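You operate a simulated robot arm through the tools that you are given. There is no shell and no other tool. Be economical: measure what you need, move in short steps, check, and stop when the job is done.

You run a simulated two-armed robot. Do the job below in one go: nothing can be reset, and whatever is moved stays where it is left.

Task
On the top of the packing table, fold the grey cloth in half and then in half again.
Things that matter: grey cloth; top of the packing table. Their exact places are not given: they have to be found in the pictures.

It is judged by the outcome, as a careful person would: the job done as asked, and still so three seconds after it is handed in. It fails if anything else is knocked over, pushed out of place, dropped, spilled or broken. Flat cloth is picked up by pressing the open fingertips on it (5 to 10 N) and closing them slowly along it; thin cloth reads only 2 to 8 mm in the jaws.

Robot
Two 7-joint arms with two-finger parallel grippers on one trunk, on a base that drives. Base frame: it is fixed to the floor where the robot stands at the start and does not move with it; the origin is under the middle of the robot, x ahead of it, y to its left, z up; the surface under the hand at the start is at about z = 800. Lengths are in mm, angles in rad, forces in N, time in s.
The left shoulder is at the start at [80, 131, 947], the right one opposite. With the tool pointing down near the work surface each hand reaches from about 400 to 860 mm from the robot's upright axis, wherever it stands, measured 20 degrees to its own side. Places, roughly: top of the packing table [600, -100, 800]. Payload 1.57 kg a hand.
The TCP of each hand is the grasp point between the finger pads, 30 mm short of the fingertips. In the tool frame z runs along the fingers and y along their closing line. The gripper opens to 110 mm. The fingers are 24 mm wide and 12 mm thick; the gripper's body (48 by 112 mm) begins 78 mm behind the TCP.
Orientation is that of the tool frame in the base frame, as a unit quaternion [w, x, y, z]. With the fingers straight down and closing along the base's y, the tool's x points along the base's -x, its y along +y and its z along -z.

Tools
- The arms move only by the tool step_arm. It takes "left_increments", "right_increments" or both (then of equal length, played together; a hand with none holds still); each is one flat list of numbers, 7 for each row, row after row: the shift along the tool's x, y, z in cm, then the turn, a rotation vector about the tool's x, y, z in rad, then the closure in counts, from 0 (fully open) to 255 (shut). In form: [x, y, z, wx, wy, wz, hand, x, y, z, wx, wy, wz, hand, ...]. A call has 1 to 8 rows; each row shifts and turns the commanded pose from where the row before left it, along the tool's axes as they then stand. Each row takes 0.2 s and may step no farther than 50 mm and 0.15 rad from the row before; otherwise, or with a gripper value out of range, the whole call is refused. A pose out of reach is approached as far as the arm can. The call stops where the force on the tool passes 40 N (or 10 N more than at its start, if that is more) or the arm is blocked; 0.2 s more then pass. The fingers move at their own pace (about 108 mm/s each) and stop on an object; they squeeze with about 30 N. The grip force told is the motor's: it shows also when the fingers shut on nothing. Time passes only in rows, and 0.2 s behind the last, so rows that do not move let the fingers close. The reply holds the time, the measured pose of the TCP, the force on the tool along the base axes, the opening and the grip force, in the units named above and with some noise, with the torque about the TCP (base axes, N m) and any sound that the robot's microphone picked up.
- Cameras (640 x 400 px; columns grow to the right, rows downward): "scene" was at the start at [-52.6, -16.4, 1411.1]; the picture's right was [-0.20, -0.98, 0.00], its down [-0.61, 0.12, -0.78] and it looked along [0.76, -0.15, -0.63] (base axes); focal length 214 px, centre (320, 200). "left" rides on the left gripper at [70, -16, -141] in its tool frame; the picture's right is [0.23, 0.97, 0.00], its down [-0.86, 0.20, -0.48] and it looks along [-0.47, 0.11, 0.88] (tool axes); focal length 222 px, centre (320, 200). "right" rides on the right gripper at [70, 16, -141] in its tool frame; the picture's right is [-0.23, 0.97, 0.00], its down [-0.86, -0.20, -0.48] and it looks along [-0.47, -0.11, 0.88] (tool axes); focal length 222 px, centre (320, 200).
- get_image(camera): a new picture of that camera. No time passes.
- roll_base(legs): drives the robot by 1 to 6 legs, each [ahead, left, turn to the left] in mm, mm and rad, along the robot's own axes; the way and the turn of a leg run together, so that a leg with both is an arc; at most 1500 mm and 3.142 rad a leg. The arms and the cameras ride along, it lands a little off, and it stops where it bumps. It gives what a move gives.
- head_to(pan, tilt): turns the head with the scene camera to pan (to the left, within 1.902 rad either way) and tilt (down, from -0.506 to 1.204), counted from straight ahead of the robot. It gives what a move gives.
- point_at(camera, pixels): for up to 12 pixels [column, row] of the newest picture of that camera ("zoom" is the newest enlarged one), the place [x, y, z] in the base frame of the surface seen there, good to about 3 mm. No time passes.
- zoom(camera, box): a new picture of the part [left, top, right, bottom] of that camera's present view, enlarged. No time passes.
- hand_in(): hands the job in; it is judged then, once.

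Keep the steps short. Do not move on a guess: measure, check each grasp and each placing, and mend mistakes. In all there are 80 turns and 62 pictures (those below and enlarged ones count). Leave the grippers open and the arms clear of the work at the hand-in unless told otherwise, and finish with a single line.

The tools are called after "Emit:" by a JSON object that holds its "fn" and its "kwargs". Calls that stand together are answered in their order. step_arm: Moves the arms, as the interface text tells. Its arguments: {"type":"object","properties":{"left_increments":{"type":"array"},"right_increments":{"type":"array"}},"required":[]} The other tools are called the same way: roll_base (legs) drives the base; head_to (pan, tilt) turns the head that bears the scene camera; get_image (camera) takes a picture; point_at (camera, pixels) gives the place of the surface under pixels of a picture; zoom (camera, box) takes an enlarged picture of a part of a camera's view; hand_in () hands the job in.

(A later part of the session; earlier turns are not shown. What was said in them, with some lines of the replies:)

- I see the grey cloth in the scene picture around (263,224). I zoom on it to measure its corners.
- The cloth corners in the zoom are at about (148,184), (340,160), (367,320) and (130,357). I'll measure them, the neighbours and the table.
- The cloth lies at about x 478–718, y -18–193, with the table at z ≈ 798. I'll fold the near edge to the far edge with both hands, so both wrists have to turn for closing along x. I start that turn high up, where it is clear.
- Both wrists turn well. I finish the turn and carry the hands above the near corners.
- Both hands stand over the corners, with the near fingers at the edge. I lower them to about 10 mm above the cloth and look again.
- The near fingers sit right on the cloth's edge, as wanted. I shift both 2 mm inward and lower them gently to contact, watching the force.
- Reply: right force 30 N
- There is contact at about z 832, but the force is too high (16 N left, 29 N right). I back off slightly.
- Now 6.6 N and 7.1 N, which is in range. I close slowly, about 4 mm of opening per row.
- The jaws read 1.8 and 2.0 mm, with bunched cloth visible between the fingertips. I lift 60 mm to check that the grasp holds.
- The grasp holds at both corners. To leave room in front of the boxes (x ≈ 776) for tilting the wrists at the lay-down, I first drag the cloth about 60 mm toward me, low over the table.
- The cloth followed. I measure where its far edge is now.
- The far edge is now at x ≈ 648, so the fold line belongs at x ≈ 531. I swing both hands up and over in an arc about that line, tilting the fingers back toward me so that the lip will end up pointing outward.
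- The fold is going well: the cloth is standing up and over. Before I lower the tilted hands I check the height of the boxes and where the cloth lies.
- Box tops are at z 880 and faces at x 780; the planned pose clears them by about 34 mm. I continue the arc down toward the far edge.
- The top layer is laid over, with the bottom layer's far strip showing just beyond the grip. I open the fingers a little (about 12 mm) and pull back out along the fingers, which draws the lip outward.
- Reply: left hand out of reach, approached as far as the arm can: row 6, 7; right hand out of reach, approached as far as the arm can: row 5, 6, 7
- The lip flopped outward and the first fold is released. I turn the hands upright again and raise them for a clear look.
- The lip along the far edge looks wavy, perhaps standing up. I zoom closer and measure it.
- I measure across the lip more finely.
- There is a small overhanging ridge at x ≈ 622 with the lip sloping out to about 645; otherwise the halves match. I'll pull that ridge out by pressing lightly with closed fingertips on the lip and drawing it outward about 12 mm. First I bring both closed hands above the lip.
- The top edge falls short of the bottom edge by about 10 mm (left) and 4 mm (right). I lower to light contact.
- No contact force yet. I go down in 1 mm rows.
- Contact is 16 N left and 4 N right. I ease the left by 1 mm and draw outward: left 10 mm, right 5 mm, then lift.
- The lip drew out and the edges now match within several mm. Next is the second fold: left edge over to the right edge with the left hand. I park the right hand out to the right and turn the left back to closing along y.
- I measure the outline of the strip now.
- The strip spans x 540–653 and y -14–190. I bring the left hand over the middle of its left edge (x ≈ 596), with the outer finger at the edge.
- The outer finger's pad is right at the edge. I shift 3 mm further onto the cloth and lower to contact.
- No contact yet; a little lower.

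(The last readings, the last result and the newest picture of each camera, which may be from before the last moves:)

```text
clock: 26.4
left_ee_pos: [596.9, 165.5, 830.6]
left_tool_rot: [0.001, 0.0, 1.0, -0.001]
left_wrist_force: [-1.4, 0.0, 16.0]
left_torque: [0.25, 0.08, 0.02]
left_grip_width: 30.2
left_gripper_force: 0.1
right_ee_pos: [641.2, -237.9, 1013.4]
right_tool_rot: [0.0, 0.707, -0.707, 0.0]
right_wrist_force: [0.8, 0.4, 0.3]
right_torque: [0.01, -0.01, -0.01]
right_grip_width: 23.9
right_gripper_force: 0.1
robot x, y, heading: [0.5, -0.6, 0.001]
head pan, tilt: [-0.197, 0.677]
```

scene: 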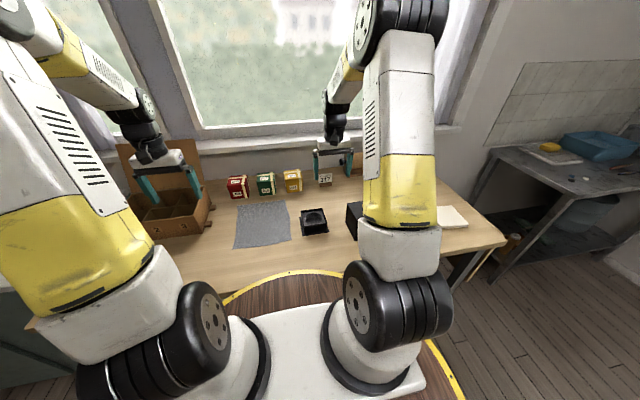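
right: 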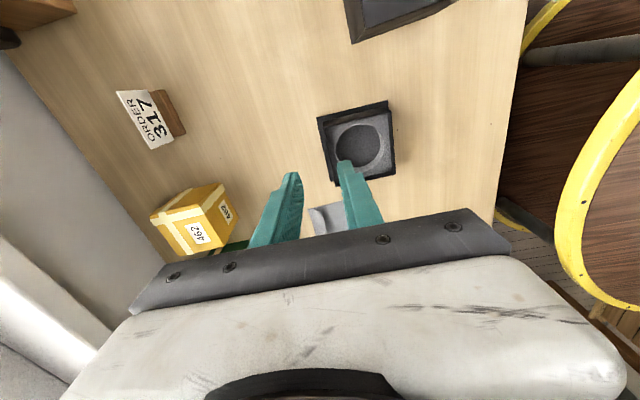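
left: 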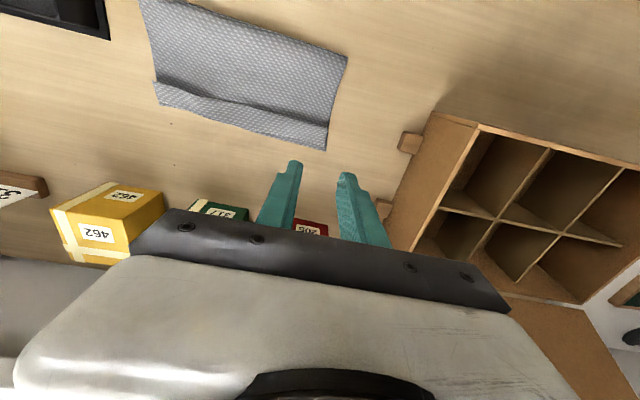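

16 N is a bit high; I ease 0.5 mm and close slowly.

Emit:
{"fn": "step_arm", "kwargs": {"left_increments": [0, 0, -0.05, 0, 0, 0, 189, 0, 0, 0, 0, 0, 0, 198, 0, 0, 0, 0, 0, 0, 207, 0, 0, 0, 0, 0, 0, 216, 0, 0, 0, 0, 0, 0, 226, 0, 0, 0, 0, 0, 0, 238, 0, 0, 0, 0, 0, 0, 255, 0, 0, 0, 0, 0, 0, 255]}}

Emit:
{"fn": "zoom", "kwargs": {"camera": "left", "box": [200, 80, 440, 230]}}

```text
clock: 28.2
left_ee_pos: [596.6, 166.4, 832.0]
left_tool_rot: [0.001, 0.0, 1.0, 0.0]
left_wrist_force: [1.8, 1.1, 21.7]
left_torque: [0.17, -0.06, 0.02]
left_grip_width: 2.4
left_gripper_force: 23.4
right_ee_pos: [640.7, -239.3, 1011.1]
right_tool_rot: [0.0, 0.707, -0.707, 0.0]
right_wrist_force: [0.4, -0.1, -0.1]
right_torque: [-0.01, -0.01, -0.02]
right_grip_width: 23.5
right_gripper_force: 0.0
robot x, y, heading: [-1.6, -0.3, 0.004]
head pan, tilt: [-0.197, 0.677]
```

```text
2.67 times, centred on (320, 155) of left
```

zoom: 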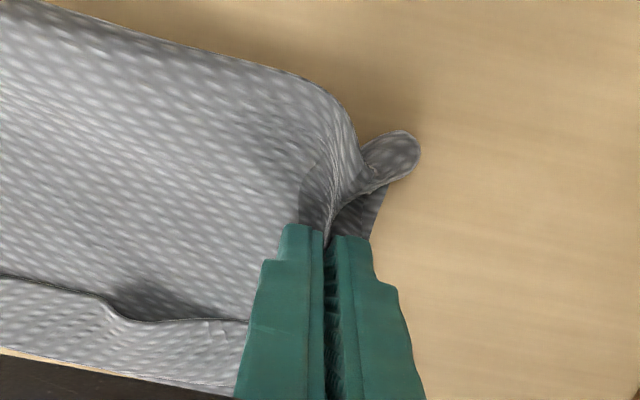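

The jaws read 2.4 mm, so it may have caught the top layer only. I lift just 25 mm to see.

Emit:
{"fn": "step_arm", "kwargs": {"left_increments": [0, 0, -1.2, 0, 0, 0, 255, 0, 0, -1.3, 0, 0, 0, 255]}}

Emit:
{"fn": "zoom", "kwargs": {"camera": "left", "box": [160, 50, 480, 250]}}

Emit:
{"fn": "zoom", "kwargs": {"camera": "scene", "box": [220, 195, 308, 250]}}

```text
clock: 28.8
left_ee_pos: [596.6, 165.5, 856.5]
left_tool_rot: [0.0, -0.001, 1.0, 0.0]
left_wrist_force: [0.1, 0.3, 0.4]
left_torque: [-0.03, 0.01, 0.02]
left_grip_width: 2.4
left_gripper_force: 23.8
right_ee_pos: [641.2, -238.7, 1011.6]
right_tool_rot: [0.0, -0.707, 0.708, 0.0]
right_wrist_force: [0.0, 0.8, -0.6]
right_torque: [0.0, 0.02, 0.0]
right_grip_width: 23.8
right_gripper_force: 0.1
robot x, y, heading: [-0.8, -1.0, 0.003]
head pan, tilt: [-0.197, 0.677]
```

```text
2.00 times, centred on (320, 150) of left
```

zoom: 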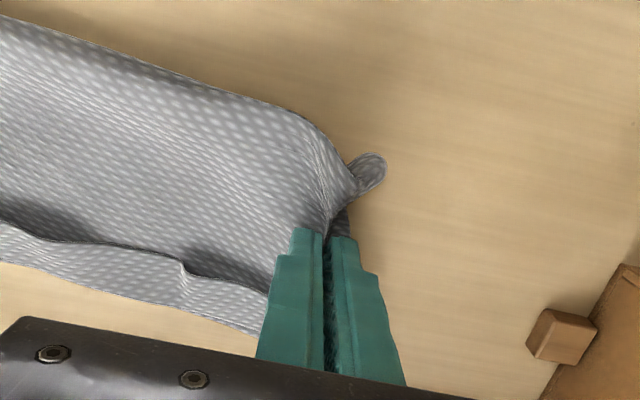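

```text
7.27 times, centred on (264, 222) of scene
```

zoom: 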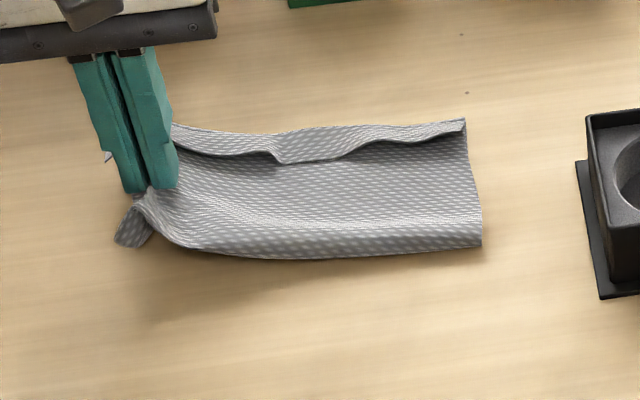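

It seems the whole left end came up, with a shadow beneath it. I lift another 35 mm while moving a little inward, to check that both layers are held.

Emit:
{"fn": "step_arm", "kwargs": {"left_increments": [0, -0.3, -1.7, 0, 0, 0, 255, 0, -0.5, -1.8, 0, 0, 0, 255]}}

Emit:
{"fn": "zoom", "kwargs": {"camera": "scene", "box": [220, 195, 308, 250]}}

Emit:
{"fn": "zoom", "kwargs": {"camera": "left", "box": [160, 50, 480, 250]}}

```text
clock: 29.4
left_ee_pos: [595.6, 158.8, 892.6]
left_tool_rot: [0.0, 0.0, 1.0, 0.0]
left_wrist_force: [0.3, -0.5, 0.5]
left_torque: [0.03, -0.02, -0.01]
left_grip_width: 2.3
left_gripper_force: 23.9
right_ee_pos: [641.2, -240.9, 1010.8]
right_tool_rot: [0.001, -0.707, 0.707, 0.0]
right_wrist_force: [-0.5, -0.7, 0.2]
right_torque: [-0.03, 0.03, 0.04]
right_grip_width: 23.6
right_gripper_force: 0.2
robot x, y, heading: [-3.1, 1.7, -0.001]
head pan, tilt: [-0.197, 0.677]
```

```text
7.27 times, centred on (264, 222) of scene
```

zoom: 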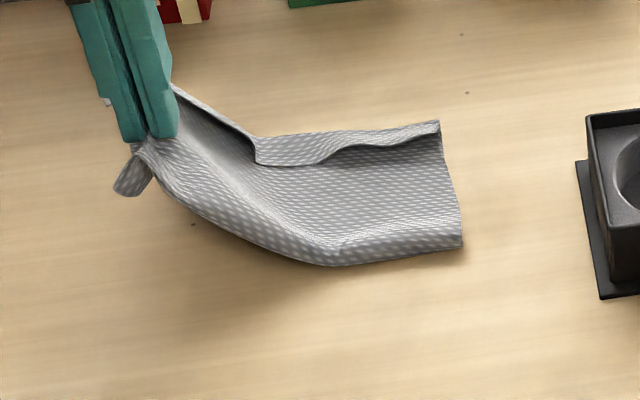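

```text
2.00 times, centred on (320, 150) of left
```

zoom: 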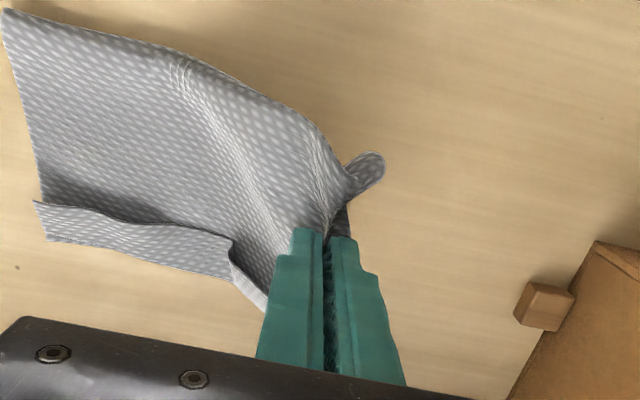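

Both layers are lifted. I move the right hand farther away for clearance, and measure the right edge and lying part to plan the arc.

Emit:
{"fn": "step_arm", "kwargs": {"right_increments": [3, 2.7, -1.7, 0, 0, 0, 200, 3, 2.7, -1.7, 0, 0, 0, 200, 3, 2.7, -1.7, 0, 0, 0, 200]}}

Emit:
{"fn": "point_at", "kwargs": {"camera": "zoom", "pixels": [[25, 60], [35, 180]]}}

Emit:
{"fn": "zoom", "kwargs": {"camera": "scene", "box": [220, 195, 308, 250]}}

Emit:
{"fn": "point_at", "kwargs": {"camera": "zoom", "pixels": [[435, 125], [448, 180], [457, 240], [340, 255], [300, 240], [300, 200], [250, 155], [330, 135], [150, 150], [125, 190], [165, 95]]}}

```text
clock: 30.2
left_ee_pos: [595.4, 159.8, 891.7]
left_tool_rot: [0.0, 0.0, 1.0, 0.0]
left_wrist_force: [-0.4, 0.3, -0.1]
left_torque: [-0.01, 0.0, 0.01]
left_grip_width: 2.3
left_gripper_force: 23.5
right_ee_pos: [562.1, -327.9, 1065.2]
right_tool_rot: [-0.001, 0.707, -0.707, 0.002]
right_wrist_force: [-1.3, -0.5, -0.3]
right_torque: [-0.01, 0.05, 0.0]
right_grip_width: 23.8
right_gripper_force: 0.0
robot x, y, heading: [-1.7, 0.9, -0.003]
head pan, tilt: [-0.197, 0.677]
```

```text
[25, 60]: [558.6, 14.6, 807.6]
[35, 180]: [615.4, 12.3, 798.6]
```

```text
7.27 times, centred on (264, 222) of scene
```

zoom: 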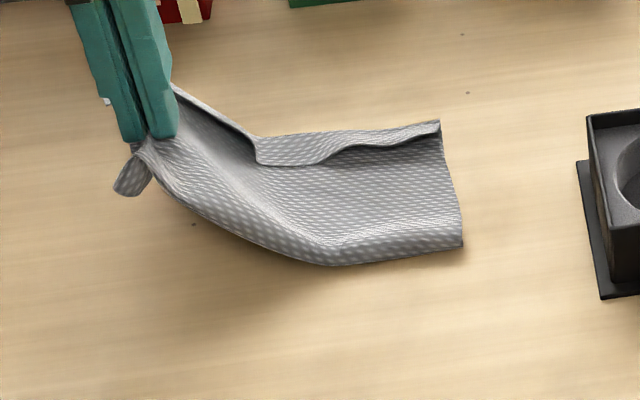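

```text
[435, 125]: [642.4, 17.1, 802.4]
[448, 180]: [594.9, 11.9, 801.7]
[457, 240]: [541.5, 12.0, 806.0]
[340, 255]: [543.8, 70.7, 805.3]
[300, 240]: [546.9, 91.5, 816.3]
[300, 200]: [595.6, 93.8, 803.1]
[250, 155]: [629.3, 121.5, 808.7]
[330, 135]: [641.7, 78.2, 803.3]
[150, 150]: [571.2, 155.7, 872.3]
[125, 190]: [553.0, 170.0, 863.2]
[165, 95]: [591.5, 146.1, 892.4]
```

The right edge is at y ≈ 12, so the fold line belongs at y ≈ 113. I swing the left hand over in an arc about it, tilting the fingers back to the left.

Emit:
{"fn": "step_arm", "kwargs": {"left_increments": [0, -1.85, -0.97, -0.15, 0, 0, 255, 0, -2.04, -0.81, -0.15, 0, 0, 255, 0, -2.13, -0.58, -0.15, 0, 0, 255, 0, -2.24, -0.39, -0.15, 0, 0, 255, 0, -2.46, 0, -0.1, 0, 0, 255, 0, -2.25, 0.19, 0, 0, 0, 255]}}

Emit:
{"fn": "zoom", "kwargs": {"camera": "scene", "box": [220, 195, 308, 250]}}

Emit:
{"fn": "get_image", "kwargs": {"camera": "left"}}

```text
clock: 31.6
left_ee_pos: [595.7, 38.1, 869.0]
left_tool_rot: [0.0, 0.0, 0.939, 0.344]
left_wrist_force: [-1.1, -0.5, 0.1]
left_torque: [-0.02, -0.03, -0.05]
left_grip_width: 2.4
left_gripper_force: 23.6
right_ee_pos: [561.6, -328.2, 1064.6]
right_tool_rot: [0.0, 0.707, -0.707, 0.0]
right_wrist_force: [-0.3, 0.5, -0.1]
right_torque: [0.02, -0.01, 0.02]
right_grip_width: 23.9
right_gripper_force: 0.0
robot x, y, heading: [1.5, 1.4, 0.004]
head pan, tilt: [-0.197, 0.677]
```

```text
7.27 times, centred on (264, 222) of scene
```

zoom: 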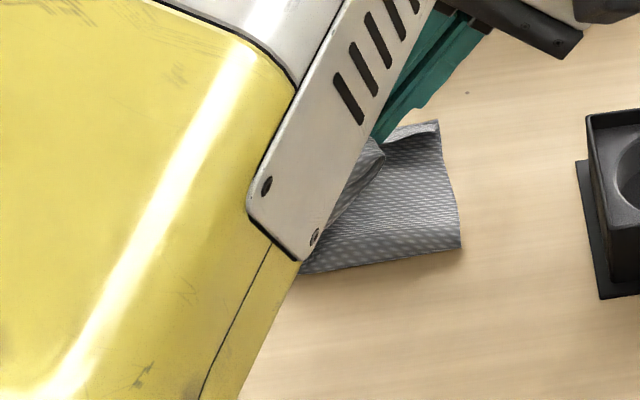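

```text
24 pictures are left
```

left: 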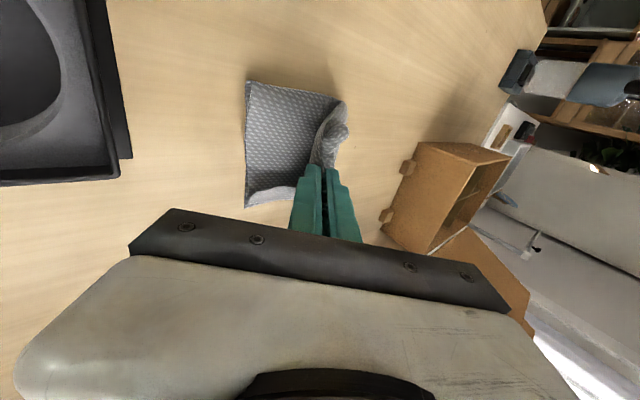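

The arc went well. Before going lower I check the tray's rim height, because the tilted hand comes above it.

Emit:
{"fn": "point_at", "kwargs": {"camera": "zoom", "pixels": [[592, 120], [625, 113], [600, 200], [636, 111]]}}

Emit:
{"fn": "point_at", "kwargs": {"camera": "left", "pixels": [[100, 60], [118, 165], [88, 5], [60, 170], [250, 90], [250, 195], [310, 95], [290, 150], [340, 130]]}}

```text
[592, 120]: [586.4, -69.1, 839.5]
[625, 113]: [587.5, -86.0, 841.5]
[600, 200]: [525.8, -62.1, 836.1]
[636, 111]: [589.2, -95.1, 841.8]
```

```text
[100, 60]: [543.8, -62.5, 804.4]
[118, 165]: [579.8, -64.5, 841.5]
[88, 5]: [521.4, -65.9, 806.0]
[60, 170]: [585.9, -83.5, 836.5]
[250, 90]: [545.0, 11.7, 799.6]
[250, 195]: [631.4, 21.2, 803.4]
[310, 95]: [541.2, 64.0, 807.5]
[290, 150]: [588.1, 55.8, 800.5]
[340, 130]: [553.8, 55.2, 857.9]
```

The rim is at z 842 and the hand's lowest corner would be at about 862, which is clear. I lower to the release point.

Emit:
{"fn": "step_arm", "kwargs": {"left_increments": [0, -1.15, 0.35, 0, 0, 0, 255, 0, -1.15, 0.35, 0, 0, 0, 255, 0, -0.6, 0.22, 0, 0, 0, 255, 0, -0.57, 0.23, 0, 0, 0, 255]}}

Emit:
{"fn": "zoom", "kwargs": {"camera": "left", "box": [160, 50, 480, 250]}}

```text
clock: 32.6
left_ee_pos: [596.7, 18.1, 838.3]
left_tool_rot: [0.0, 0.0, 0.939, 0.343]
left_wrist_force: [-0.1, -0.8, 0.1]
left_torque: [-0.02, -0.01, -0.01]
left_grip_width: 2.0
left_gripper_force: 23.8
right_ee_pos: [560.7, -328.5, 1065.3]
right_tool_rot: [0.0, 0.707, -0.707, 0.0]
right_wrist_force: [0.3, 0.7, 0.6]
right_torque: [-0.02, 0.0, 0.0]
right_grip_width: 23.9
right_gripper_force: 0.1
robot x, y, heading: [0.2, -1.1, 0.002]
head pan, tilt: [-0.197, 0.677]
```

```text
2.00 times, centred on (320, 150) of left
```

zoom: 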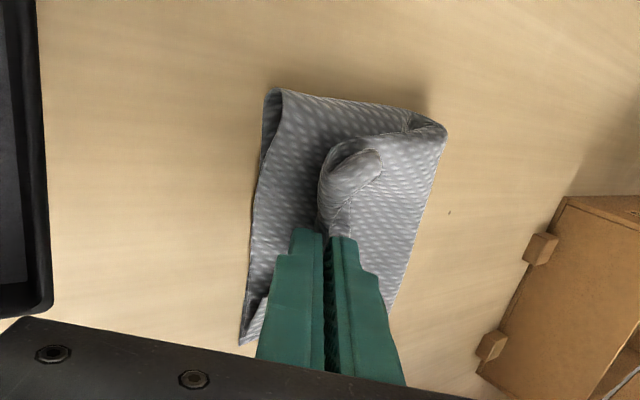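

The half is laid over; the free lip at the near corner curls back. I open a little and draw back along the fingers, which pulls the lip outward.

Emit:
{"fn": "step_arm", "kwargs": {"left_increments": [0, -0.06, 0.08, 0, 0, 0, 240, 0, 0, 0, 0, 0, 0, 225, 0, 0, 0, 0, 0, 0, 225, 0, 0, -1.0, 0, 0, 0, 225, 0, 0, -1.5, 0, 0, 0, 225, 0, 1.0, -2.5, 0, 0, 0, 225, 0, 2, -2.5, 0.1, 0, 0, 225, 0, 2, -2.5, 0.15, 0, 0, 225]}}

Emit:
{"fn": "zoom", "kwargs": {"camera": "left", "box": [160, 50, 480, 250]}}

```text
clock: 34.4
left_ee_pos: [597.3, -5.3, 945.9]
left_tool_rot: [0.0, -0.001, 0.975, 0.222]
left_wrist_force: [0.2, -0.1, 0.1]
left_torque: [0.04, -0.04, 0.01]
left_grip_width: 13.2
left_gripper_force: 0.1
right_ee_pos: [561.2, -329.1, 1064.4]
right_tool_rot: [0.001, -0.707, 0.707, 0.0]
right_wrist_force: [1.0, -0.9, 1.3]
right_torque: [0.03, 0.03, 0.02]
right_grip_width: 23.8
right_gripper_force: 0.1
robot x, y, heading: [0.3, -1.8, -0.001]
head pan, tilt: [-0.197, 0.677]
```

```text
2.00 times, centred on (320, 150) of left
```

zoom: 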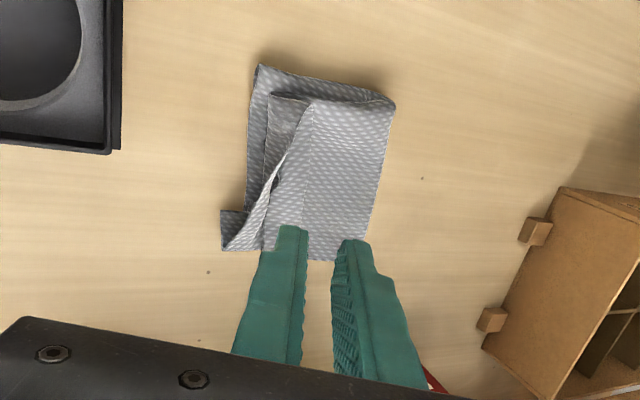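

The lip flipped outward. I turn the hand upright and take it away to the left for a clear view.

Emit:
{"fn": "step_arm", "kwargs": {"left_increments": [0, 2, -3, 0.15, 0, 0, 225, 0, 3, -2, 0.15, 0, 0, 225, 0, 4, -1, 0.15, 0, 0, 225, 0, 4.5, 0, 0, 0, 0, 255, 0, 4.5, 0, 0, 0, 0, 255, 0, 4.5, 0, 0, 0, 0, 255, 0, 4.5, 0, 0, 0, 0, 255]}}

Emit:
{"fn": "zoom", "kwargs": {"camera": "scene", "box": [236, 195, 308, 240]}}

```text
clock: 36.0
left_ee_pos: [598.2, 241.1, 1025.7]
left_tool_rot: [0.0, 0.001, 1.0, 0.0]
left_wrist_force: [0.6, 0.5, 0.1]
left_torque: [0.07, 0.0, -0.02]
left_grip_width: 0.1
left_gripper_force: 21.2
right_ee_pos: [561.4, -328.6, 1065.5]
right_tool_rot: [0.0, -0.706, 0.708, 0.0]
right_wrist_force: [0.1, 0.9, 0.0]
right_torque: [0.02, 0.03, 0.01]
right_grip_width: 23.8
right_gripper_force: 0.1
robot x, y, heading: [3.5, 0.6, -0.002]
head pan, tilt: [-0.197, 0.677]
```

```text
8.89 times, centred on (272, 218) of scene
```

zoom: 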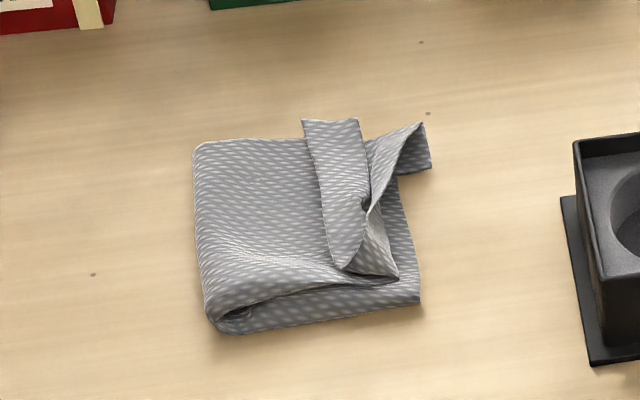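

The packet is quartered, but there is a lip folded back on top (around (335,190)) and a tongue sticking out at the right (around (405,150)). I'll tidy those, so I measure them first.

Emit:
{"fn": "point_at", "kwargs": {"camera": "zoom", "pixels": [[308, 125], [354, 125], [325, 190], [360, 190], [343, 260], [415, 130], [426, 165], [385, 160], [390, 275], [414, 298], [402, 200], [372, 240]]}}

Emit:
{"fn": "point_at", "kwargs": {"camera": "zoom", "pixels": [[200, 150], [215, 325], [200, 240], [260, 200], [290, 270], [235, 312], [390, 230], [376, 215]]}}

```text
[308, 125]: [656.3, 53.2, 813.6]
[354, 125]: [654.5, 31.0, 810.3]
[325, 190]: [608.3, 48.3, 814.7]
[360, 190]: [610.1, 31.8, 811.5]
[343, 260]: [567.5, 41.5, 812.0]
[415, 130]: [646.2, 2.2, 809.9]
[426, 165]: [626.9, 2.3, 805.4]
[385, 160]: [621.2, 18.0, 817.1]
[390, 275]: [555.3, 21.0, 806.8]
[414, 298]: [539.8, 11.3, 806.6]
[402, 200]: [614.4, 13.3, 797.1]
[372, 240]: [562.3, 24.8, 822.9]
```

```text
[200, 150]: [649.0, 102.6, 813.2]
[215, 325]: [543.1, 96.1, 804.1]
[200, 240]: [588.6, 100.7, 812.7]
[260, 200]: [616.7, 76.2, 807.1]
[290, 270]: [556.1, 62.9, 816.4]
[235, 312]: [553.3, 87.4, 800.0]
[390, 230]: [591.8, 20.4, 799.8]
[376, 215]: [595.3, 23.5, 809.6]
```

The folded-back lip lies at x 567–656, y 31–53. I bring the left hand above it with a small opening and look close up.

Emit:
{"fn": "step_arm", "kwargs": {"left_increments": [-0.54, -3.92, 2.9, 0, 0, 0, 204, -0.54, -3.92, 2.9, 0, 0, 0, 204, -0.54, -3.92, 2.9, 0, 0, 0, 204, -0.54, -3.92, 2.9, 0, 0, 0, 204, -0.54, -3.92, 2.9, 0, 0, 0, 204]}}

Emit:
{"fn": "zoom", "kwargs": {"camera": "left", "box": [200, 70, 440, 220]}}

```text
clock: 37.2
left_ee_pos: [624.4, 47.6, 880.4]
left_tool_rot: [0.0, 0.0, 1.0, 0.0]
left_wrist_force: [-0.5, 0.9, 0.1]
left_torque: [0.0, -0.01, -0.02]
left_grip_width: 22.2
left_gripper_force: 0.0
right_ee_pos: [562.3, -326.7, 1065.8]
right_tool_rot: [0.0, 0.707, -0.707, 0.0]
right_wrist_force: [-0.2, 0.6, 0.2]
right_torque: [-0.04, -0.03, -0.01]
right_grip_width: 23.9
right_gripper_force: 0.2
robot x, y, heading: [1.6, -0.3, -0.001]
head pan, tilt: [-0.197, 0.677]
```

```text
2.67 times, centred on (320, 145) of left
```

zoom: 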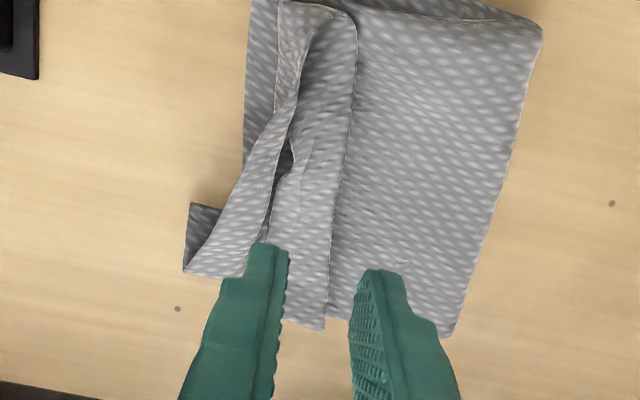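

I see the lip's free edge clearly, with a second, twisted inner lip to its left. I centre the pinch on the lip (y ≈ 42, x ≈ 612) and lower toward it.

Emit:
{"fn": "step_arm", "kwargs": {"left_increments": [1.2, -0.5, 2.0, 0, 0, 0, 204, 0, 0, 1.0, 0, 0, 0, 204, 0, 0, 0.3, 0, 0, 0, 204, 0, 0, 0.2, 0, 0, 0, 204]}}

```text
clock: 38.2
left_ee_pos: [612.3, 40.6, 845.9]
left_tool_rot: [0.001, -0.001, 1.0, 0.0]
left_wrist_force: [-0.3, -0.3, -1.2]
left_torque: [0.05, 0.03, -0.05]
left_grip_width: 21.6
left_gripper_force: 0.2
right_ee_pos: [561.3, -327.9, 1065.2]
right_tool_rot: [0.0, -0.707, 0.707, 0.0]
right_wrist_force: [0.4, 0.1, -0.3]
right_torque: [0.0, 0.03, -0.01]
right_grip_width: 23.5
right_gripper_force: 0.1
robot x, y, heading: [0.4, -2.5, -0.003]
head pan, tilt: [-0.197, 0.677]
```

The tips are just above the lip (z 816). I go 7 mm lower and close slowly.

Emit:
{"fn": "step_arm", "kwargs": {"left_increments": [0, 0, 0.3, 0, 0, 0, 204, 0, 0, 0.3, 0, 0, 0, 204, 0, 0, 0.1, 0, 0, 0, 204, 0, 0, 0, 0, 0, 0, 213, 0, 0, 0, 0, 0, 0, 222, 0, 0, 0, 0, 0, 0, 231, 0, 0, 0, 0, 0, 0, 242, 0, 0, 0, 0, 0, 0, 255]}}

Emit:
{"fn": "zoom", "kwargs": {"camera": "left", "box": [200, 70, 440, 220]}}

```text
clock: 40.0
left_ee_pos: [611.0, 40.7, 837.6]
left_tool_rot: [0.0, 0.0, 1.0, 0.0]
left_wrist_force: [-0.1, 0.3, 0.0]
left_torque: [0.03, -0.06, 0.02]
left_grip_width: 1.9
left_gripper_force: 23.5
right_ee_pos: [561.4, -328.0, 1064.6]
right_tool_rot: [0.001, 0.707, -0.707, -0.001]
right_wrist_force: [-0.1, -0.7, 0.4]
right_torque: [0.0, 0.04, 0.02]
right_grip_width: 24.1
right_gripper_force: 0.0
robot x, y, heading: [-3.7, 2.7, 0.001]
head pan, tilt: [-0.197, 0.677]
```

```text
2.67 times, centred on (320, 145) of left
```

zoom: 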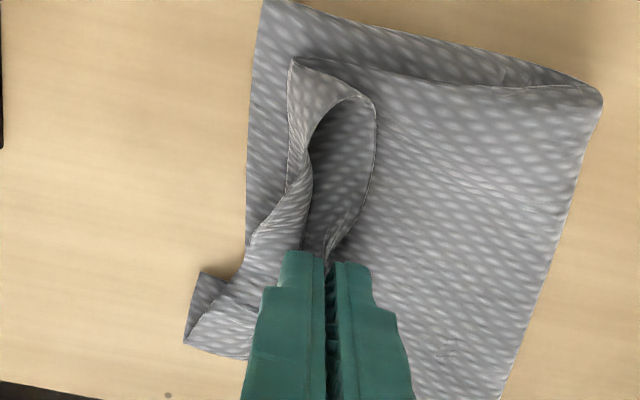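

The pinch caught the lip's free edge (1.9 mm). I lift it, carry it outward over to the right edge and lower it.

Emit:
{"fn": "step_arm", "kwargs": {"left_increments": [0, -0.4, -1.2, 0, 0, 0, 255, 0, -0.7, -1.2, 0, 0, 0, 255, 0, -0.9, -0.3, -0.15, 0, 0, 255, 0, -0.9, 0, -0.15, 0, 0, 255, 0, -0.5, 0.8, -0.1, 0, 0, 255, 0, -0.4, 0.9, 0, 0, 0, 255]}}

Emit:
{"fn": "zoom", "kwargs": {"camera": "left", "box": [200, 70, 440, 220]}}

```text
clock: 41.4
left_ee_pos: [611.3, 8.5, 844.4]
left_tool_rot: [0.0, 0.0, 0.98, 0.199]
left_wrist_force: [-0.9, -0.3, -1.1]
left_torque: [-0.06, 0.0, 0.01]
left_grip_width: 1.6
left_gripper_force: 23.2
right_ee_pos: [561.7, -328.9, 1065.2]
right_tool_rot: [0.0, 0.707, -0.707, -0.001]
right_wrist_force: [0.5, 0.2, 0.3]
right_torque: [-0.04, 0.01, -0.01]
right_grip_width: 24.0
right_gripper_force: 0.0
robot x, y, heading: [-3.6, -0.0, 0.001]
head pan, tilt: [-0.197, 0.677]
```

```text
2.67 times, centred on (320, 145) of left
```

zoom: 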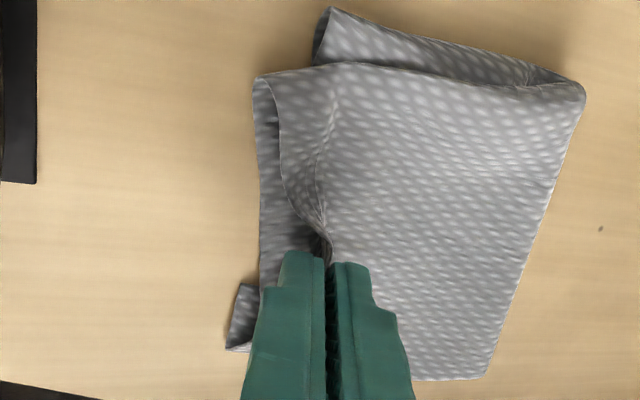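

The lip has unfolded nicely. I go 6 mm further out and down, then release and back out.

Emit:
{"fn": "step_arm", "kwargs": {"left_increments": [0, -0.78, 0.32, 0, 0, 0, 255, 0, -0.1, 0.2, 0, 0, 0, 240, 0, 0, 0, 0, 0, 0, 227, 0, 0, -0.8, 0, 0, 0, 227, 0, 0, -1.5, 0, 0, 0, 227, 0, 0.5, -2.5, 0.1, 0, 0, 227, 0, 1.5, -3, 0.15, 0, 0, 227, 0, 1.5, -3, 0.15, 0, 0, 227]}}

Emit:
{"fn": "zoom", "kwargs": {"camera": "left", "box": [200, 70, 440, 220]}}

```text
clock: 43.2
left_ee_pos: [609.6, 1.8, 948.5]
left_tool_rot: [0.0, 0.001, 1.0, -0.002]
left_wrist_force: [0.3, -0.5, 1.1]
left_torque: [0.06, 0.03, 0.01]
left_grip_width: 12.4
left_gripper_force: 0.1
right_ee_pos: [560.4, -328.6, 1066.1]
right_tool_rot: [0.001, -0.707, 0.708, 0.0]
right_wrist_force: [0.7, 0.9, -0.2]
right_torque: [0.05, 0.01, -0.01]
right_grip_width: 23.7
right_gripper_force: 0.1
robot x, y, heading: [0.9, 2.5, -0.001]
head pan, tilt: [-0.197, 0.677]
```

```text
2.67 times, centred on (320, 145) of left
```

zoom: 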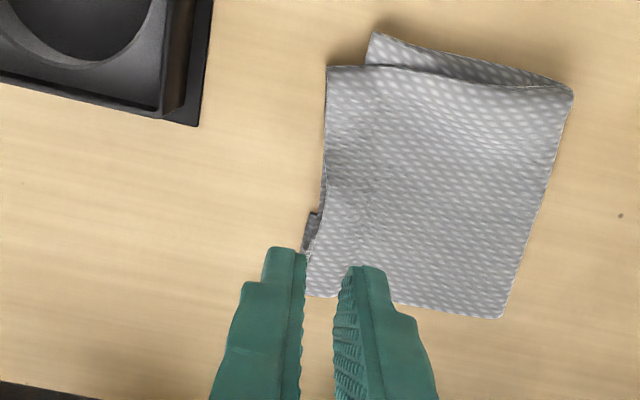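

Very neat now. I take the left hand away to the left and look at the result from the head camera.

Emit:
{"fn": "step_arm", "kwargs": {"left_increments": [0, 4, -2, 0, 0, 0, 225, 0, 4.5, -1.5, 0, 0, 0, 225, 0, 4.8, -1, 0, 0, 0, 225, 0, 4.8, 0, 0, 0, 0, 225, 0, 4.8, 0, 0, 0, 0, 225]}}

Emit:
{"fn": "zoom", "kwargs": {"camera": "scene", "box": [236, 195, 308, 240]}}

Emit:
{"fn": "point_at", "kwargs": {"camera": "zoom", "pixels": [[200, 160], [300, 160], [390, 150], [300, 220], [390, 220], [300, 280], [390, 280], [300, 310], [400, 300]]}}

```text
clock: 44.4
left_ee_pos: [611.6, 232.8, 996.6]
left_tool_rot: [0.001, 0.001, 1.0, 0.0]
left_wrist_force: [-0.2, 0.3, 0.3]
left_torque: [0.05, 0.0, 0.01]
left_grip_width: 13.0
left_gripper_force: 0.2
right_ee_pos: [561.1, -328.2, 1065.2]
right_tool_rot: [0.0, -0.706, 0.708, 0.0]
right_wrist_force: [-0.1, -0.7, 1.2]
right_torque: [0.0, 0.01, 0.01]
right_grip_width: 24.0
right_gripper_force: 0.0
robot x, y, heading: [-3.0, 1.6, 0.001]
head pan, tilt: [-0.197, 0.677]
```

```text
8.89 times, centred on (272, 218) of scene
```

zoom: 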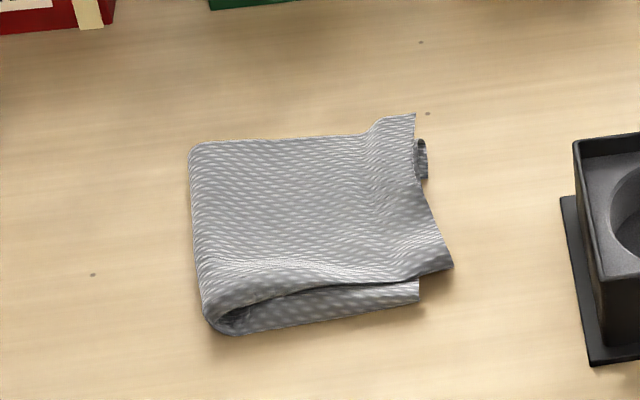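

```text
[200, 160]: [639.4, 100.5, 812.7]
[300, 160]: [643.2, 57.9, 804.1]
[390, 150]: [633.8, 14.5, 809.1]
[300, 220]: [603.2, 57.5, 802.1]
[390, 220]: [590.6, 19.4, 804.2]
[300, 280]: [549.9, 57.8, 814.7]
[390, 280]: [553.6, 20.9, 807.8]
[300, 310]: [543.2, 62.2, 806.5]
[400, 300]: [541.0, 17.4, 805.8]
```

The cloth is a neat quarter-size packet (about 115 × 105 mm) and flat. I open both grippers, raise the arms slightly, and check the whole scene.

Emit:
{"fn": "step_arm", "kwargs": {"left_increments": [0, 2, -2, 0, 0, 0, 0, 0, 2, -2, 0, 0, 0, 0, 0, 0, 0, 0, 0, 0, 0, 0, 0, 0, 0, 0, 0, 0], "right_increments": [0, 0, 0, 0, 0, 0, 0, 0, 0, 0, 0, 0, 0, 0, 0, 0, 0, 0, 0, 0, 0, 0, 0, 0, 0, 0, 0, 0]}}

Emit:
{"fn": "get_image", "kwargs": {"camera": "scene"}}

Emit:
{"fn": "zoom", "kwargs": {"camera": "scene", "box": [200, 160, 360, 260]}}

```text
clock: 45.4
left_ee_pos: [611.7, 273.1, 1034.2]
left_tool_rot: [0.001, 0.0, 1.0, 0.0]
left_wrist_force: [0.3, -0.5, 0.6]
left_torque: [0.02, -0.03, -0.03]
left_grip_width: 110.3
left_gripper_force: 0.0
right_ee_pos: [561.6, -327.4, 1064.5]
right_tool_rot: [0.0, 0.707, -0.707, -0.001]
right_wrist_force: [0.6, 0.0, -0.3]
right_torque: [0.01, 0.04, -0.01]
right_grip_width: 109.9
right_gripper_force: 0.0
robot x, y, heading: [2.7, 0.5, -0.003]
head pan, tilt: [-0.197, 0.677]
```

```text
15 pictures are left
```

scene: 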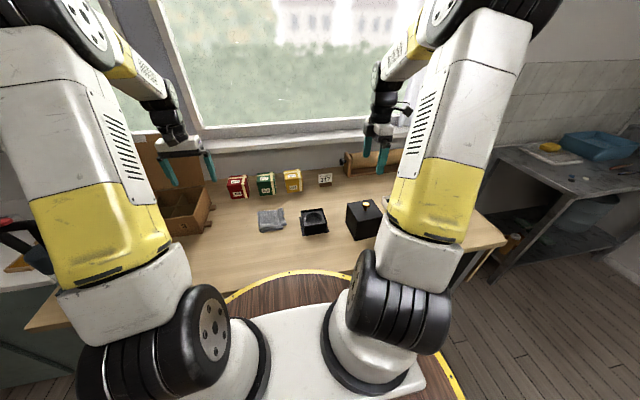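

```text
4.00 times, centred on (280, 210) of scene
```

zoom: 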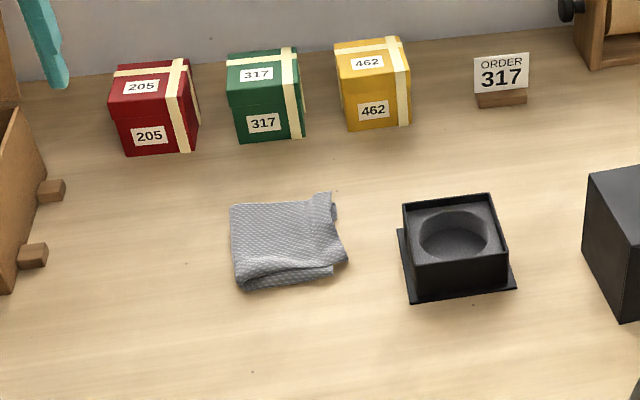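

The cloth is folded twice and lies on the table. The boxes, tray and card are where they were, the grippers are open and the arms are clear, so I hand in.

Emit:
{"fn": "hand_in", "kwargs": {}}

```text
The job is handed in.
```

The grey cloth is folded in half and in half again on the packing table, with edges matched to about 1 cm and a small corner of the inner layer showing at the right edge; nothing else was disturbed.
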